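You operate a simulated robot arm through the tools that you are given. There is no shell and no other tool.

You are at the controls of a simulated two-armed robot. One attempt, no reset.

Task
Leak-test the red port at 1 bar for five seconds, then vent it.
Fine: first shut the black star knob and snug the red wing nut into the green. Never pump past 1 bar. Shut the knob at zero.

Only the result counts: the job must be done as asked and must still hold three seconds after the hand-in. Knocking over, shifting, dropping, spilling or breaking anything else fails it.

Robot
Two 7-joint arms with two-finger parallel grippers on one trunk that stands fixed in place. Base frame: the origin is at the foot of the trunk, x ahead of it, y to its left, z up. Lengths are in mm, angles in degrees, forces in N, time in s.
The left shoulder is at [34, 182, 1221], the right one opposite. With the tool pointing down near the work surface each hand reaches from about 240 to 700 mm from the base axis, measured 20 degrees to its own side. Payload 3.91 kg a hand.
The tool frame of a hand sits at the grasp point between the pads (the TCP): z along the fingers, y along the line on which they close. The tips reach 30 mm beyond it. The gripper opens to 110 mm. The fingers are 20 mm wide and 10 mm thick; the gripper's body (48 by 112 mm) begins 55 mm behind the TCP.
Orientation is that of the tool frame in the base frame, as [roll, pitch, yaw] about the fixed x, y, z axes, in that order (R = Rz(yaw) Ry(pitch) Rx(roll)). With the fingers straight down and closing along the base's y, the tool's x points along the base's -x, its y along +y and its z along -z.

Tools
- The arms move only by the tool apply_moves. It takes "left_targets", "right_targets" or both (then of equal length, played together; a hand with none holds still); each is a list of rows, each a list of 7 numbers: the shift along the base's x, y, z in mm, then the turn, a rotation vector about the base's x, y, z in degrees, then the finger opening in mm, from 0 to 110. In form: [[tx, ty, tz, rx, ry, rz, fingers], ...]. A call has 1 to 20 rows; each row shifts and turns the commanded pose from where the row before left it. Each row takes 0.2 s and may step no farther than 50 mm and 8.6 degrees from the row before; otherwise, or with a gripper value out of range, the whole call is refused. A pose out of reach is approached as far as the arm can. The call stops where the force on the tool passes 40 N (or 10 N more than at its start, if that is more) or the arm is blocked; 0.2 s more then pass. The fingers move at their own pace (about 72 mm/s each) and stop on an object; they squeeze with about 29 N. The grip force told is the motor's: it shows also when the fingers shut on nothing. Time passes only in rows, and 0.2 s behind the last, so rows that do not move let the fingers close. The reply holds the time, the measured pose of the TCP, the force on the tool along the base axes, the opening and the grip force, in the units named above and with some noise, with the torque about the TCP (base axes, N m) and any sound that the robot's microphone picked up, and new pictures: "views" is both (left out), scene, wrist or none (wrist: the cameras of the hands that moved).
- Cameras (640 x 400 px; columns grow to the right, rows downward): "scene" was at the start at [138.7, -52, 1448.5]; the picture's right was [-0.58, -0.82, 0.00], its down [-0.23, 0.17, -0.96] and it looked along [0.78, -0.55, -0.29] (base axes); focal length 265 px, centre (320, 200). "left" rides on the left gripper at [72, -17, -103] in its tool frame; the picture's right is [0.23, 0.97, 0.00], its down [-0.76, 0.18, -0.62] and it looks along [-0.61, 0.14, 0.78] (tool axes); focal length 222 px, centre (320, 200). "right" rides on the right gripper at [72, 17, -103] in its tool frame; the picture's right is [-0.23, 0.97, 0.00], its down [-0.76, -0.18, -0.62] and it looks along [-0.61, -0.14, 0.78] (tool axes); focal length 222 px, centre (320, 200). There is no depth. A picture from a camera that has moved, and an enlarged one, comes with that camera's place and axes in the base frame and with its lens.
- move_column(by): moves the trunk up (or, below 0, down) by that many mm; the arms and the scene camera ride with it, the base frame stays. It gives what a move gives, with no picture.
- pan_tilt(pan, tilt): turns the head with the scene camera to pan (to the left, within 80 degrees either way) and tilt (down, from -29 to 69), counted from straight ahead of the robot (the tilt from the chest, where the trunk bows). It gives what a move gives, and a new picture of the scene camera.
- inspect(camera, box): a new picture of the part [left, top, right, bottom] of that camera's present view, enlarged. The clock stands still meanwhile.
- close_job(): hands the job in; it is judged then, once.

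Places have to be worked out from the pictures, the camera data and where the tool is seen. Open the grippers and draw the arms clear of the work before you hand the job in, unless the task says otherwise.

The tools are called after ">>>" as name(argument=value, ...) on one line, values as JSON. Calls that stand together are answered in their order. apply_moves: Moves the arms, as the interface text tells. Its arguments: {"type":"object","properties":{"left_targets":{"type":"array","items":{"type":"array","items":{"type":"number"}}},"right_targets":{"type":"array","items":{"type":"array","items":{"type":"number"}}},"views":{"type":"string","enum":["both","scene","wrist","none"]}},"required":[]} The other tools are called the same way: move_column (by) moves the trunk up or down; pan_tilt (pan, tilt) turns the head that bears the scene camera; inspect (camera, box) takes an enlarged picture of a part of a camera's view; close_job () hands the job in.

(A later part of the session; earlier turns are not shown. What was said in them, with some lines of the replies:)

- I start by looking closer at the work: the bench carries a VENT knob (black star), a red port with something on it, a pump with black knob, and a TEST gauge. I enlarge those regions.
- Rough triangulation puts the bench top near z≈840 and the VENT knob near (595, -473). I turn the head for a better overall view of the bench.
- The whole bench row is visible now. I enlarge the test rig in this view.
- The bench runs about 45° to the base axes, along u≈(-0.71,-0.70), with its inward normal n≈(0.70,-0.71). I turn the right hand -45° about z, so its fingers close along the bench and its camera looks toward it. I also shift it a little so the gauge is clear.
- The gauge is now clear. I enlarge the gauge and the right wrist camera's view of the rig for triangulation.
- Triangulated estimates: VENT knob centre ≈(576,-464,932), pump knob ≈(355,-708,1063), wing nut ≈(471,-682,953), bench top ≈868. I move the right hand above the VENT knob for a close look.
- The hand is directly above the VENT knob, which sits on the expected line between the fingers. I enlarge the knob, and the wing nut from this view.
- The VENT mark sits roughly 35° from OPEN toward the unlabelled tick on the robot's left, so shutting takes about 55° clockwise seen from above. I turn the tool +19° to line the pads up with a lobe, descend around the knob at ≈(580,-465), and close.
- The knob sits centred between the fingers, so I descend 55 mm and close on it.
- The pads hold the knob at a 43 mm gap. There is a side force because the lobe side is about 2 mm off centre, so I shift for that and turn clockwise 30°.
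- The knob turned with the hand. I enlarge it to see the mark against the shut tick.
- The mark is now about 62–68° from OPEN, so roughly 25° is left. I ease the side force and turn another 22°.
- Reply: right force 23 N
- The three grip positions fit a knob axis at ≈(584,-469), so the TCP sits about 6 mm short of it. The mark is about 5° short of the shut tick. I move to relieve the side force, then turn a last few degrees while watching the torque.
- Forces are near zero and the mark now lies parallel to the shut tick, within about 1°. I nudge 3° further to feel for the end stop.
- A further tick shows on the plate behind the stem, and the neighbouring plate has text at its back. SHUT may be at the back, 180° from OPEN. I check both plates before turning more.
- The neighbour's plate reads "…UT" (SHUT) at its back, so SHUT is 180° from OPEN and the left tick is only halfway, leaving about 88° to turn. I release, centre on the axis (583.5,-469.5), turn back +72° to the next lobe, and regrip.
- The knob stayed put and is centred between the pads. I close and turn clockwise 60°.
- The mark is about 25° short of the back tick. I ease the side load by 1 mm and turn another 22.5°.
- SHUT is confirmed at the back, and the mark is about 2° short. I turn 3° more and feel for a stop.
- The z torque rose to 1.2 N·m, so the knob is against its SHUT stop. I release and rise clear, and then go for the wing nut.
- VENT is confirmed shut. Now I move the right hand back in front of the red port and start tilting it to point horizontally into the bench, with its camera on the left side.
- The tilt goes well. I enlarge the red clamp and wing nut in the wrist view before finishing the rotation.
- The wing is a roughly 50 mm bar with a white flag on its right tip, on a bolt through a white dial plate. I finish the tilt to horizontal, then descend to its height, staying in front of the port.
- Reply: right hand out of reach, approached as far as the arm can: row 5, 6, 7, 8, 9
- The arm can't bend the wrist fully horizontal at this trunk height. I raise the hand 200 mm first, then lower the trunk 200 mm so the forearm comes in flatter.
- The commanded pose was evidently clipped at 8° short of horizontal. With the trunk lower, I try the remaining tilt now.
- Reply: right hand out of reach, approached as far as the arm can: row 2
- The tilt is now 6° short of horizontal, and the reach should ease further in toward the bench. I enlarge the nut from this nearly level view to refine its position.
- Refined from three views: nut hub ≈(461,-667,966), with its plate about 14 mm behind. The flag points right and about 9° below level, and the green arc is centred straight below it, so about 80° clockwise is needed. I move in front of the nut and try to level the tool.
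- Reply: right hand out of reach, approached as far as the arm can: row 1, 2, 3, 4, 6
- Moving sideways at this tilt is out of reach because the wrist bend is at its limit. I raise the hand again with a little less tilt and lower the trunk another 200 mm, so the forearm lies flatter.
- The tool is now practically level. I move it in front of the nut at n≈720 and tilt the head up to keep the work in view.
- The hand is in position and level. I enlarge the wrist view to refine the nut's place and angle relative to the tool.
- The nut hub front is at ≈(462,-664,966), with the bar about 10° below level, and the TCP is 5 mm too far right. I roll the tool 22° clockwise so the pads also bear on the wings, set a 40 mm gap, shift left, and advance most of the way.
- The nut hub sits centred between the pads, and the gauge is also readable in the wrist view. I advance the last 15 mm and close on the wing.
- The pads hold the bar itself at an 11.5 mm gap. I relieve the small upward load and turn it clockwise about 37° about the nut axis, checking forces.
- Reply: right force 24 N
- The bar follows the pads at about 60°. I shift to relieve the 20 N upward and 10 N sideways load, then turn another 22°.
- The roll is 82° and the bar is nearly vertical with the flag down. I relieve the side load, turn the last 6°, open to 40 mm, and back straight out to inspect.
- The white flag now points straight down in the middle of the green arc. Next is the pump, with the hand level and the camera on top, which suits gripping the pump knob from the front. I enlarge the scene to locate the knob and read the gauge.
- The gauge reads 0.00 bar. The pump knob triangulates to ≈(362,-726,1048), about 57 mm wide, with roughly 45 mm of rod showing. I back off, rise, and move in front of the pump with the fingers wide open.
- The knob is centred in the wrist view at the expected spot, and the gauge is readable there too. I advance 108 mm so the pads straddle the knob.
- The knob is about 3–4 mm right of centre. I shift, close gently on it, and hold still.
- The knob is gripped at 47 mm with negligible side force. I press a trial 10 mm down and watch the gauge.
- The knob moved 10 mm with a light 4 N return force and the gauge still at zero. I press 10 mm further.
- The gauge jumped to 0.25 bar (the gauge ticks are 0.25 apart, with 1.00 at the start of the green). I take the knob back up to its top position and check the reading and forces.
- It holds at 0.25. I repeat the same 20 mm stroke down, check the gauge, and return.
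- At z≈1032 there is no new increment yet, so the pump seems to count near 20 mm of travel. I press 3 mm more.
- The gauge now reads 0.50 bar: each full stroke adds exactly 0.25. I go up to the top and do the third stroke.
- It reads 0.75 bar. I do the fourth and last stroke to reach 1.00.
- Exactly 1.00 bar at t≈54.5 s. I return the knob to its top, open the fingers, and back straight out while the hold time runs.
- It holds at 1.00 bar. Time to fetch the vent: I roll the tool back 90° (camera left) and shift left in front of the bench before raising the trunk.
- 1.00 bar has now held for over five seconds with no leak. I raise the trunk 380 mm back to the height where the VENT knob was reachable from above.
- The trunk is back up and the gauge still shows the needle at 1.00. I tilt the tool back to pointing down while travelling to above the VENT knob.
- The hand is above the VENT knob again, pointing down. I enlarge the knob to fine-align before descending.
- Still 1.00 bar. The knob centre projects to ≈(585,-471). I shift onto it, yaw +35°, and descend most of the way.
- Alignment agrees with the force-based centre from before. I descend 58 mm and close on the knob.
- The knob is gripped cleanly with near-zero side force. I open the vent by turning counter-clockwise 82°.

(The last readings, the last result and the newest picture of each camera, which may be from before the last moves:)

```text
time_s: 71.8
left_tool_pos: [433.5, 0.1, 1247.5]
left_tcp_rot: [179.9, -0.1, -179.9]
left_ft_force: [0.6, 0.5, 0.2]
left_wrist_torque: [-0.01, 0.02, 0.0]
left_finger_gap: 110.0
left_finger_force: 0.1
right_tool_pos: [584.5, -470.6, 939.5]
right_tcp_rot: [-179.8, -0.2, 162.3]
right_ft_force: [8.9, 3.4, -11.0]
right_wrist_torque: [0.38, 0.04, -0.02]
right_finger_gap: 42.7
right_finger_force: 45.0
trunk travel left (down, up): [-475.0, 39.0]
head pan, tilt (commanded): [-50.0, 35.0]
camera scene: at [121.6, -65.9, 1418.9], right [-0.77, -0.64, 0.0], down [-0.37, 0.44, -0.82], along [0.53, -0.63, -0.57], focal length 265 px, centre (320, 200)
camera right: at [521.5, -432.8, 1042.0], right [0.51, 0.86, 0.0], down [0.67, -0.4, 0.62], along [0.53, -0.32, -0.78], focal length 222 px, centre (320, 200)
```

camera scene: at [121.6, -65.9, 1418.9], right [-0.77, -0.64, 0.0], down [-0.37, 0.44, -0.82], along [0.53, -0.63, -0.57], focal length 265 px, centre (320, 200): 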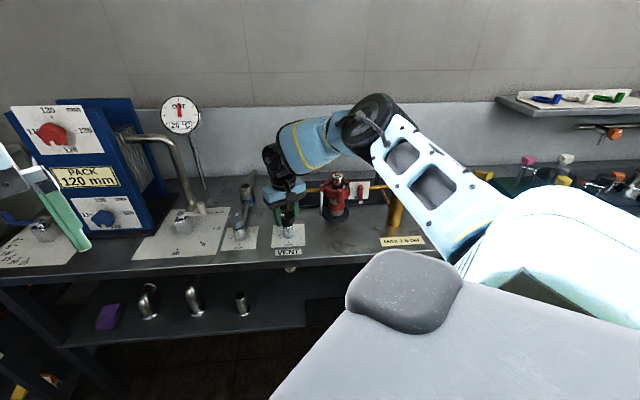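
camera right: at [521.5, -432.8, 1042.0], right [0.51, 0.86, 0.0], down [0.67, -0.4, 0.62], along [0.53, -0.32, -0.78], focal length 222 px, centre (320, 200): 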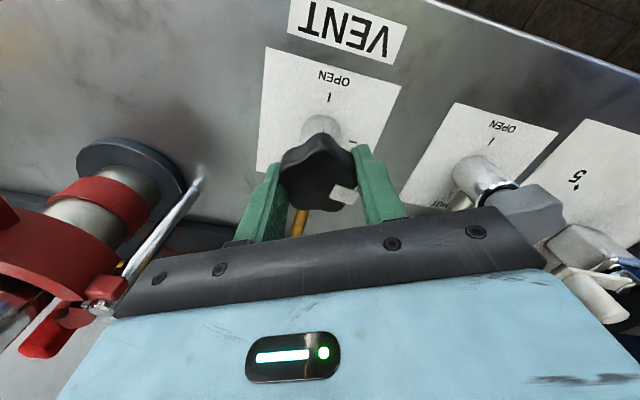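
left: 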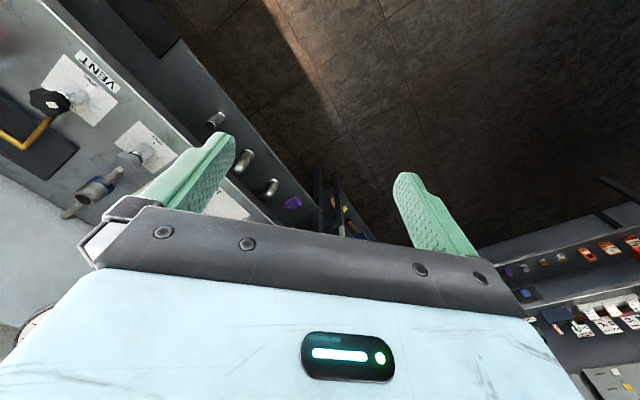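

The knob is about 82° open. The arm hides the gauge from the head, so I release and rise to read it.

>>> apply_moves(right_targets=[[0, 0, 0, 0, 0, 0, 85], [0, 0, 0, 0, 0, 0, 85], [0, 0, 40, 0, 0, 0, 85], [0, 0, 40, 0, 0, 0, 85], [0, 0, 40, 0, 0, 0, 85], [0, 0, 40, 0, 0, 0, 85]], views="both")

>>> inspect(camera="scene", box=[356, 100, 420, 140])

>>> inspect(camera="right", box=[240, 40, 400, 160])

```text
time_s: 73.2
left_tool_pos: [432.5, 0.8, 1249.6]
left_tcp_rot: [-180.0, 0.0, -179.9]
left_ft_force: [1.2, -0.5, 0.4]
left_wrist_torque: [-0.03, 0.03, 0.02]
left_finger_gap: 110.1
left_finger_force: 0.0
right_tool_pos: [585.2, -471.5, 1100.5]
right_tcp_rot: [-179.8, 0.0, 162.2]
right_ft_force: [0.1, -0.5, -0.1]
right_wrist_torque: [0.01, -0.01, 0.0]
right_finger_gap: 84.8
right_finger_force: 0.1
trunk travel left (down, up): [-475.0, 39.0]
head pan, tilt (commanded): [-50.0, 35.0]
camera scene: at [118.6, -65.0, 1419.3], right [-0.77, -0.64, 0.0], down [-0.37, 0.44, -0.82], along [0.53, -0.63, -0.57], focal length 265 px, centre (320, 200)
camera right: at [521.6, -432.9, 1202.9], right [0.51, 0.86, 0.0], down [0.67, -0.4, 0.62], along [0.53, -0.32, -0.78], focal length 222 px, centre (320, 200)
```

scene: 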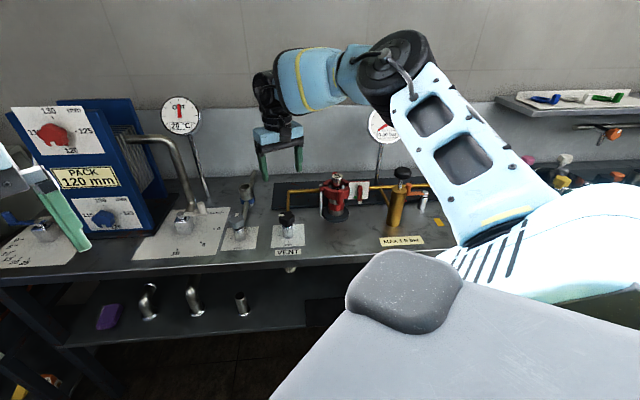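
right: 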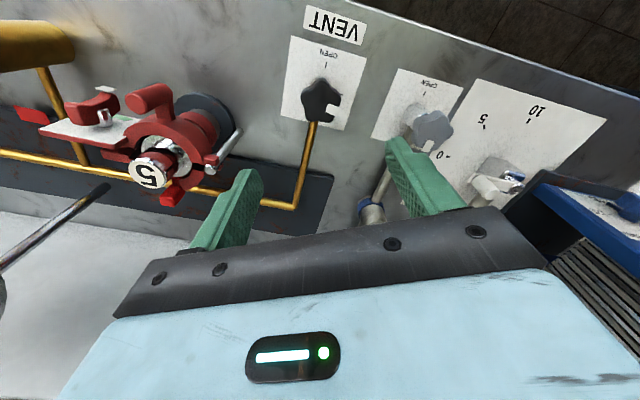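

```text
10.00 times, centred on (388, 120) of scene
camera zoom: at [118.6, -65.0, 1419.3], right [-0.77, -0.64, 0.0], down [-0.37, 0.44, -0.82], along [0.53, -0.63, -0.57], focal length 2647 px, centre (-360, 1000)
```

zoom: 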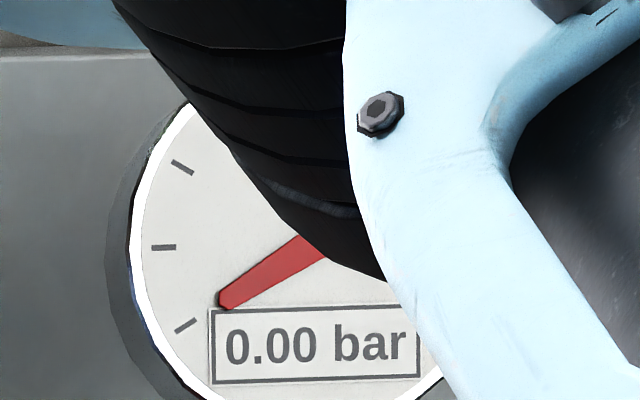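

```text
3.33 times, centred on (320, 100) of right
camera zoom: at [521.6, -432.9, 1202.9], right [0.51, 0.86, 0.0], down [0.67, -0.4, 0.62], along [0.53, -0.32, -0.78], focal length 740 px, centre (320, 533)
```

zoom: 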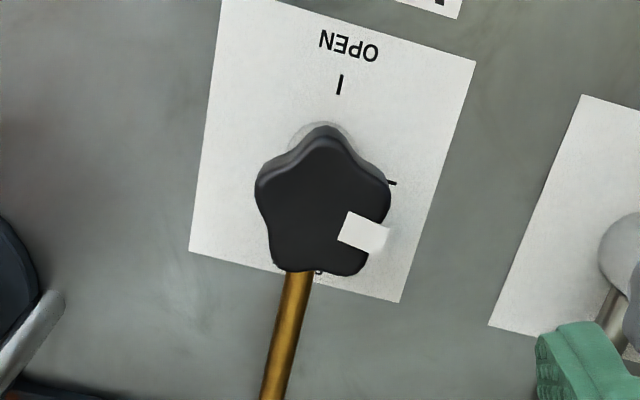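

The gauge reads 0.00 bar, so the port is vented. Now I go back down onto the knob and shut it.

>>> apply_moves(right_targets=[[-0.5, 0, -40, 0, 0, 0, 85], [-0.5, 0, -40, 0, 0, 0, 85], [0, 0, -40, 0, 0, 0, 85], [0, 0, -41, 0, 0, 0, 85], [0, 0, 0, 0, 0, 0, 85], [0, 0, 0, 0, 0, 0, 30], [0, 0, 0, 0, 0, 0, 30], [0, 0, 0, 0, 0, 0, 30], [0, 0, 0, 0, 0, 0, 30]], views="wrist")

```text
time_s: 75.2
left_tool_pos: [431.0, 0.3, 1249.5]
left_tcp_rot: [-179.9, 0.0, -179.9]
left_ft_force: [0.1, -0.1, 0.1]
left_wrist_torque: [0.0, -0.01, 0.0]
left_finger_gap: 110.3
left_finger_force: 0.0
right_tool_pos: [580.3, -469.4, 941.4]
right_tcp_rot: [-179.8, 0.0, 162.1]
right_ft_force: [0.8, 3.2, -1.2]
right_wrist_torque: [0.52, -0.03, 0.02]
right_finger_gap: 42.7
right_finger_force: 45.2
trunk travel left (down, up): [-475.0, 39.0]
head pan, tilt (commanded): [-50.0, 35.0]
camera right: at [517.4, -431.3, 1044.5], right [0.52, 0.86, 0.0], down [0.67, -0.4, 0.62], along [0.53, -0.32, -0.78], focal length 222 px, centre (320, 200)
```

right: 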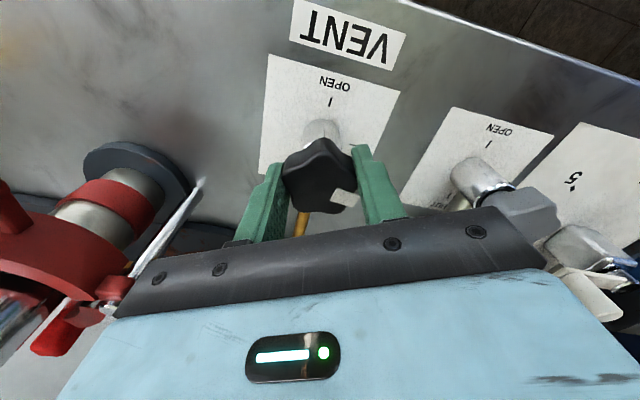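

The knob is gripped. I turn it clockwise 82° back to SHUT, following the small grip offset around the axis.

>>> apply_moves(right_targets=[[0.3, 0.2, 0, 0, 0, -7.5, 30], [0.3, 0.2, 0, 0, 0, -7.5, 30], [0.4, 0.1, 0, 0, 0, -7.5, 30], [0.4, 0.1, 0, 0, 0, -7.5, 30], [0.4, 0, 0, 0, 0, -7.5, 30], [0.4, 0, 0, 0, 0, -7.5, 30], [0.4, 0, 0, 0, 0, -7.5, 30], [0.4, -0.1, 0, 0, 0, -7.5, 30], [0.4, -0.1, 0, 0, 0, -7.5, 30], [0.4, -0.1, 0, 0, 0, -7.5, 30]], views="wrist")

```text
time_s: 77.4
left_tool_pos: [429.2, 3.7, 1250.8]
left_tcp_rot: [-179.8, 0.2, -179.8]
left_ft_force: [-0.2, 0.7, -0.4]
left_wrist_torque: [0.03, 0.0, -0.02]
left_finger_gap: 110.1
left_finger_force: 0.1
right_tool_pos: [584.6, -468.2, 940.1]
right_tcp_rot: [-179.9, -0.1, 87.1]
right_ft_force: [-19.4, 23.8, 6.4]
right_wrist_torque: [0.63, -0.14, -0.04]
right_finger_gap: 42.5
right_finger_force: 45.1
trunk travel left (down, up): [-475.0, 39.0]
head pan, tilt (commanded): [-50.0, 35.0]
camera right: at [604.9, -396.7, 1044.4], right [0.96, -0.28, 0.0], down [-0.21, -0.75, 0.62], along [-0.18, -0.6, -0.78], focal length 222 px, centre (320, 200)
```

right: 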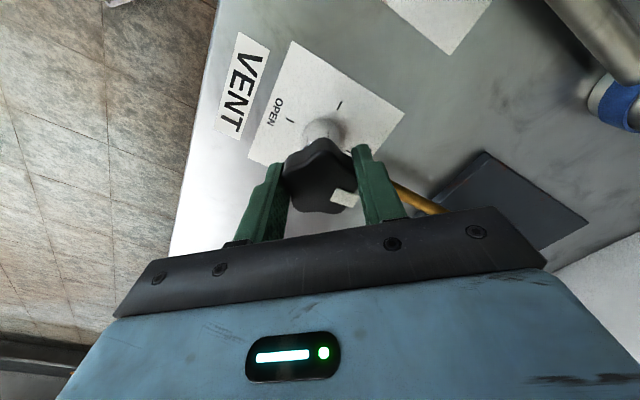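

Turning progressed 75° but side force built up to about 30 N. I shift in the force's direction to relieve it before finishing.

>>> apply_moves(right_targets=[[-1.8, 2.2, -0.5, 0, 0, 0, 30], [-1.6, 2, -0.5, 0, 0, 0, 30]], views="none")

```text
time_s: 78.0
left_tool_pos: [431.0, 2.6, 1249.7]
left_tcp_rot: [-179.8, 0.1, -180.0]
left_ft_force: [0.0, -0.8, -0.2]
left_wrist_torque: [0.01, 0.0, 0.04]
left_finger_gap: 110.0
left_finger_force: 0.1
right_tool_pos: [583.4, -467.5, 941.0]
right_tcp_rot: [179.8, 0.1, 87.0]
right_ft_force: [-0.6, 7.0, 12.5]
right_wrist_torque: [0.89, 1.17, 0.01]
right_finger_gap: 42.7
right_finger_force: 44.7
trunk travel left (down, up): [-475.0, 39.0]
head pan, tilt (commanded): [-50.0, 35.0]
```

The side load is mostly gone. I finish the last degrees toward SHUT and watch the z torque for the stop.

>>> apply_moves(right_targets=[[0.2, 0.5, 1.5, 0, 0, -4, 30], [0.2, 0, 0, 0, 0, -4, 30], [0, 0, 0, 0, 0, -2.5, 30], [0, 0, 0, 0, 0, 0, 30]], views="none")

>>> inspect(camera="right", box=[230, 70, 430, 230])

```text
time_s: 79.0
left_tool_pos: [431.5, 0.3, 1249.3]
left_tcp_rot: [-179.9, 0.2, -179.8]
left_ft_force: [0.5, -0.5, -1.2]
left_wrist_torque: [-0.01, 0.03, -0.04]
left_finger_gap: 110.2
left_finger_force: 0.0
right_tool_pos: [583.8, -467.3, 941.5]
right_tcp_rot: [180.0, 0.1, 76.6]
right_ft_force: [6.4, -4.2, 12.5]
right_wrist_torque: [-0.82, -0.01, 1.29]
right_finger_gap: 43.1
right_finger_force: 44.9
trunk travel left (down, up): [-475.0, 39.0]
head pan, tilt (commanded): [-50.0, 35.0]
```

```text
2.50 times, centred on (330, 150) of right
camera zoom: at [617.4, -401.1, 1043.9], right [0.89, -0.45, 0.0], down [-0.35, -0.7, 0.62], along [-0.28, -0.56, -0.78], focal length 555 px, centre (295, 325)
```

zoom: 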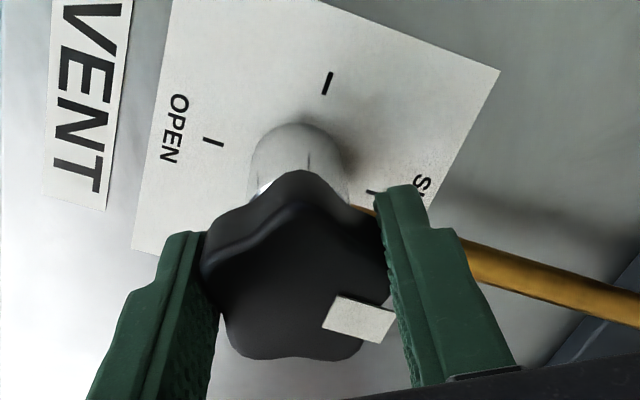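

The z torque hit 1.3 N·m, so the SHUT stop is reached. I release, rise, and check the mark and gauge.

>>> apply_moves(right_targets=[[0, 0, 0, 0, 0, 1, 85], [0, 0, 0, 0, 0, 0, 85], [0, 0, 0, 0, 0, 0, 85], [0, 0, 40, 0, 0, 0, 85], [0, 0, 40, 0, 0, 0, 85], [0, 0, 40, 0, 0, 0, 85], [0, 0, 40, 0, 0, 0, 85]], views="both")

>>> inspect(camera="right", box=[240, 40, 400, 160])

>>> inspect(camera="scene", box=[356, 100, 420, 140])

```text
time_s: 80.6
left_tool_pos: [432.6, -0.4, 1249.4]
left_tcp_rot: [-179.9, 0.1, -179.9]
left_ft_force: [-0.6, -0.3, -0.1]
left_wrist_torque: [-0.02, -0.01, -0.03]
left_finger_gap: 110.2
left_finger_force: 0.0
right_tool_pos: [584.1, -462.7, 1100.7]
right_tcp_rot: [-179.9, -0.1, 77.7]
right_ft_force: [-0.8, 0.6, -1.3]
right_wrist_torque: [0.04, 0.0, 0.04]
right_finger_gap: 85.1
right_finger_force: 0.1
trunk travel left (down, up): [-475.0, 39.0]
head pan, tilt (commanded): [-50.0, 35.0]
camera scene: at [118.2, -64.9, 1419.4], right [-0.77, -0.64, 0.0], down [-0.37, 0.44, -0.82], along [0.53, -0.63, -0.57], focal length 265 px, centre (320, 200)
camera right: at [616.2, -397.4, 1204.3], right [0.9, -0.43, 0.0], down [-0.34, -0.71, 0.62], along [-0.27, -0.56, -0.78], focal length 222 px, centre (320, 200)
```

scene: 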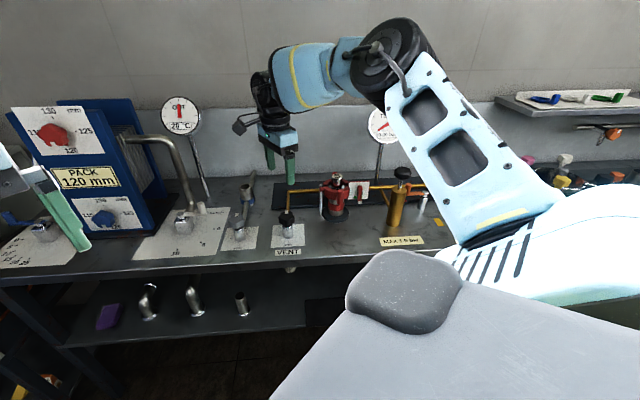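
right: 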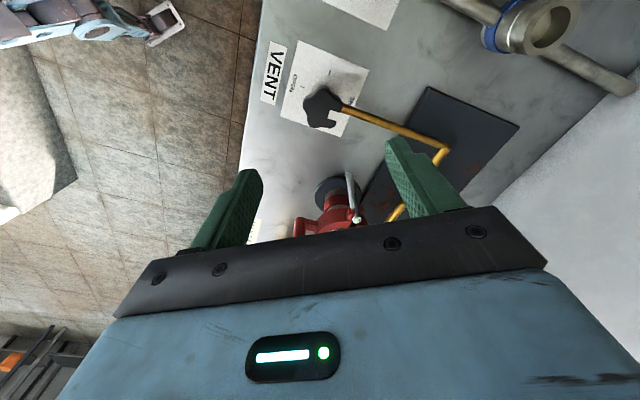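

```text
3.33 times, centred on (320, 100) of right
camera zoom: at [616.2, -397.4, 1204.3], right [0.9, -0.43, 0.0], down [-0.34, -0.71, 0.62], along [-0.27, -0.56, -0.78], focal length 740 px, centre (320, 533)
```

zoom: 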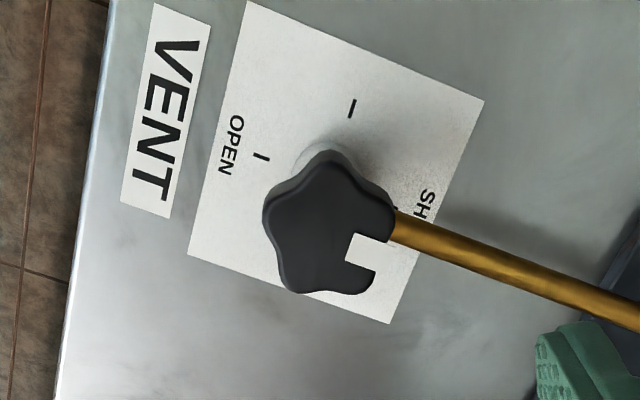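

```text
10.00 times, centred on (388, 120) of scene
camera zoom: at [118.2, -64.9, 1419.4], right [-0.77, -0.64, 0.0], down [-0.37, 0.44, -0.82], along [0.53, -0.63, -0.57], focal length 2647 px, centre (-360, 1000)
```

zoom: 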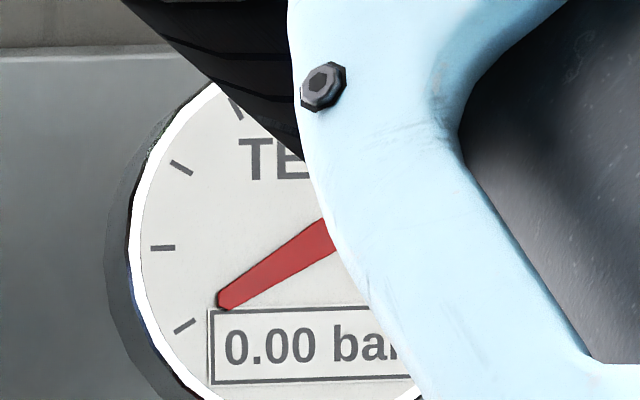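

The knob is shut and the gauge reads 0.00. I withdraw the right arm up and back, clear of the bench, with the gripper open.

>>> apply_moves(right_targets=[[-20, 16, 25, 0, 0, 0, 100], [-24, 19, 25, 0, 0, 0, 110], [-24, 19, 25, 0, 0, 6, 110], [-24, 19, 25, 0, 0, 6, 110], [-24, 19, 25, 0, 0, 6, 110], [-24, 19, 25, 0, 0, 6, 110], [-24, 19, 25, 0, 0, 6, 110], [-24, 19, 25, 0, 0, 6, 110], [-24, 19, 20, 0, 0, 6, 110], [-24, 15, 10, 0, 0, 6, 110]], views="both")

>>> inspect(camera="scene", box=[310, 165, 374, 205])

>>> inspect(camera="scene", box=[260, 150, 420, 250])

>>> inspect(camera="scene", box=[356, 100, 420, 140])

```text
time_s: 82.8
left_tool_pos: [430.8, 0.2, 1248.0]
left_tcp_rot: [-179.9, 0.0, -179.9]
left_ft_force: [0.5, 0.1, 0.2]
left_wrist_torque: [-0.01, -0.04, 0.02]
left_finger_gap: 109.8
left_finger_force: 0.0
right_tool_pos: [345.5, -284.5, 1329.8]
right_tcp_rot: [-179.8, -0.1, 125.7]
right_ft_force: [-0.2, 0.2, 0.2]
right_wrist_torque: [0.0, -0.01, 0.02]
right_finger_gap: 109.9
right_finger_force: 0.1
trunk travel left (down, up): [-475.0, 39.0]
head pan, tilt (commanded): [-50.0, 35.0]
camera scene: at [118.4, -65.5, 1419.3], right [-0.77, -0.64, 0.0], down [-0.37, 0.44, -0.82], along [0.53, -0.63, -0.57], focal length 265 px, centre (320, 200)
camera right: at [317.8, -215.7, 1433.1], right [0.92, 0.38, 0.0], down [0.3, -0.72, 0.62], along [0.24, -0.58, -0.78], focal length 222 px, centre (320, 200)
```

scene: 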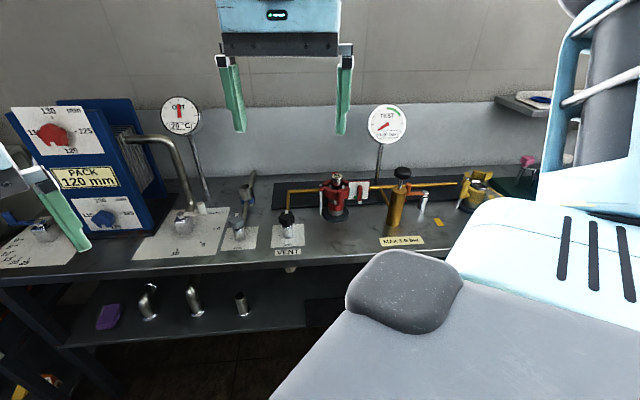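
right: 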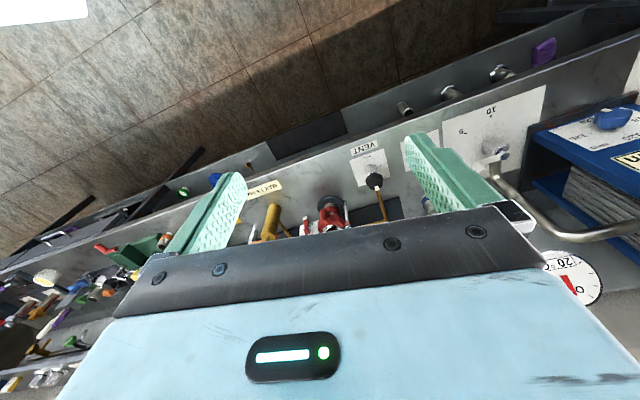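

```text
10.00 times, centred on (342, 185) of scene
camera zoom: at [118.4, -65.5, 1419.3], right [-0.77, -0.64, 0.0], down [-0.37, 0.44, -0.82], along [0.53, -0.63, -0.57], focal length 2647 px, centre (100, 350)
```

zoom: 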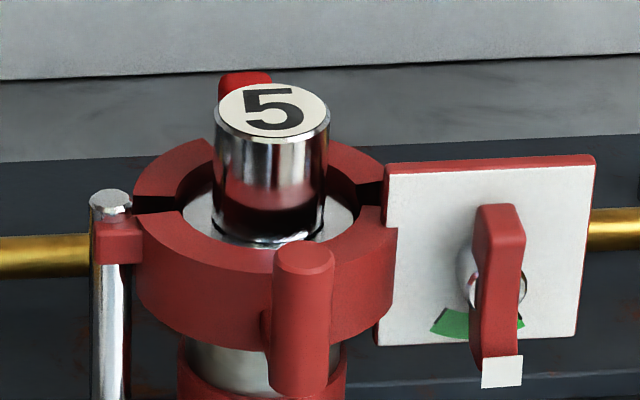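

```text
4.00 times, centred on (340, 200) of scene
camera zoom: at [118.4, -65.5, 1419.3], right [-0.77, -0.64, 0.0], down [-0.37, 0.44, -0.82], along [0.53, -0.63, -0.57], focal length 1059 px, centre (240, 200)
```

zoom: 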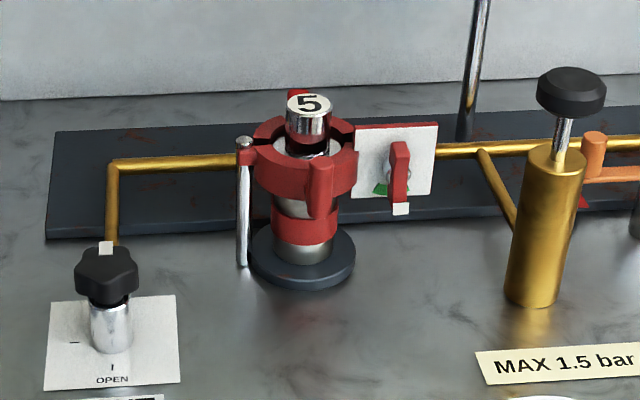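

```text
10.00 times, centred on (388, 120) of scene
camera zoom: at [118.4, -65.5, 1419.3], right [-0.77, -0.64, 0.0], down [-0.37, 0.44, -0.82], along [0.53, -0.63, -0.57], focal length 2647 px, centre (-360, 1000)
```

zoom: 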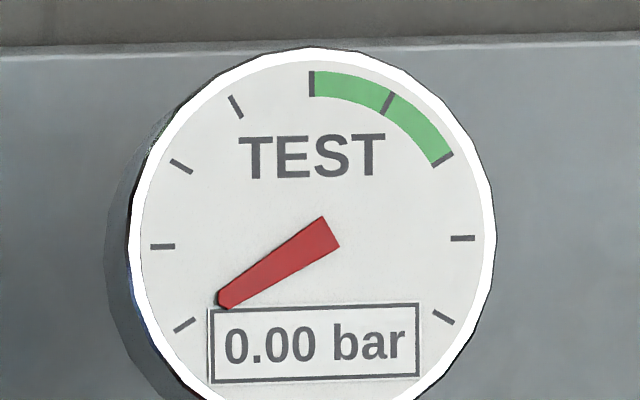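

VENT is shut with its mark at the back, the wing-nut flag hangs in the green, and the gauge reads 0.00 bar. Nothing else has moved and both arms are clear with open grippers, so I hand the job in.

>>> close_job()

```text
The job is handed in.
```

The red port passed its leak test: it held 1.00 bar with no drop for well over five seconds. It is now vented back to 0.00 bar, and the job is handed in.

- **Before pumping:** I turned the black star knob to its SHUT stop. I turned the red wing nut about 80° clockwise, until its white flag sat in the middle of the green.
- **Pressure:** four full strokes of 0.25 bar each brought it to exactly 1.00 bar, and it never went higher. It still read 1.00 bar about 12 seconds later, just before I opened the vent.
- **Venting:** I opened the star knob about 80°, read 0.00 bar on the gauge, then turned it back to the SHUT stop.
- **At hand-in:** the knob was shut, the flag was still in the green and the gauge read 0.00 bar. Both arms were clear with their grippers open, and nothing else looked moved.
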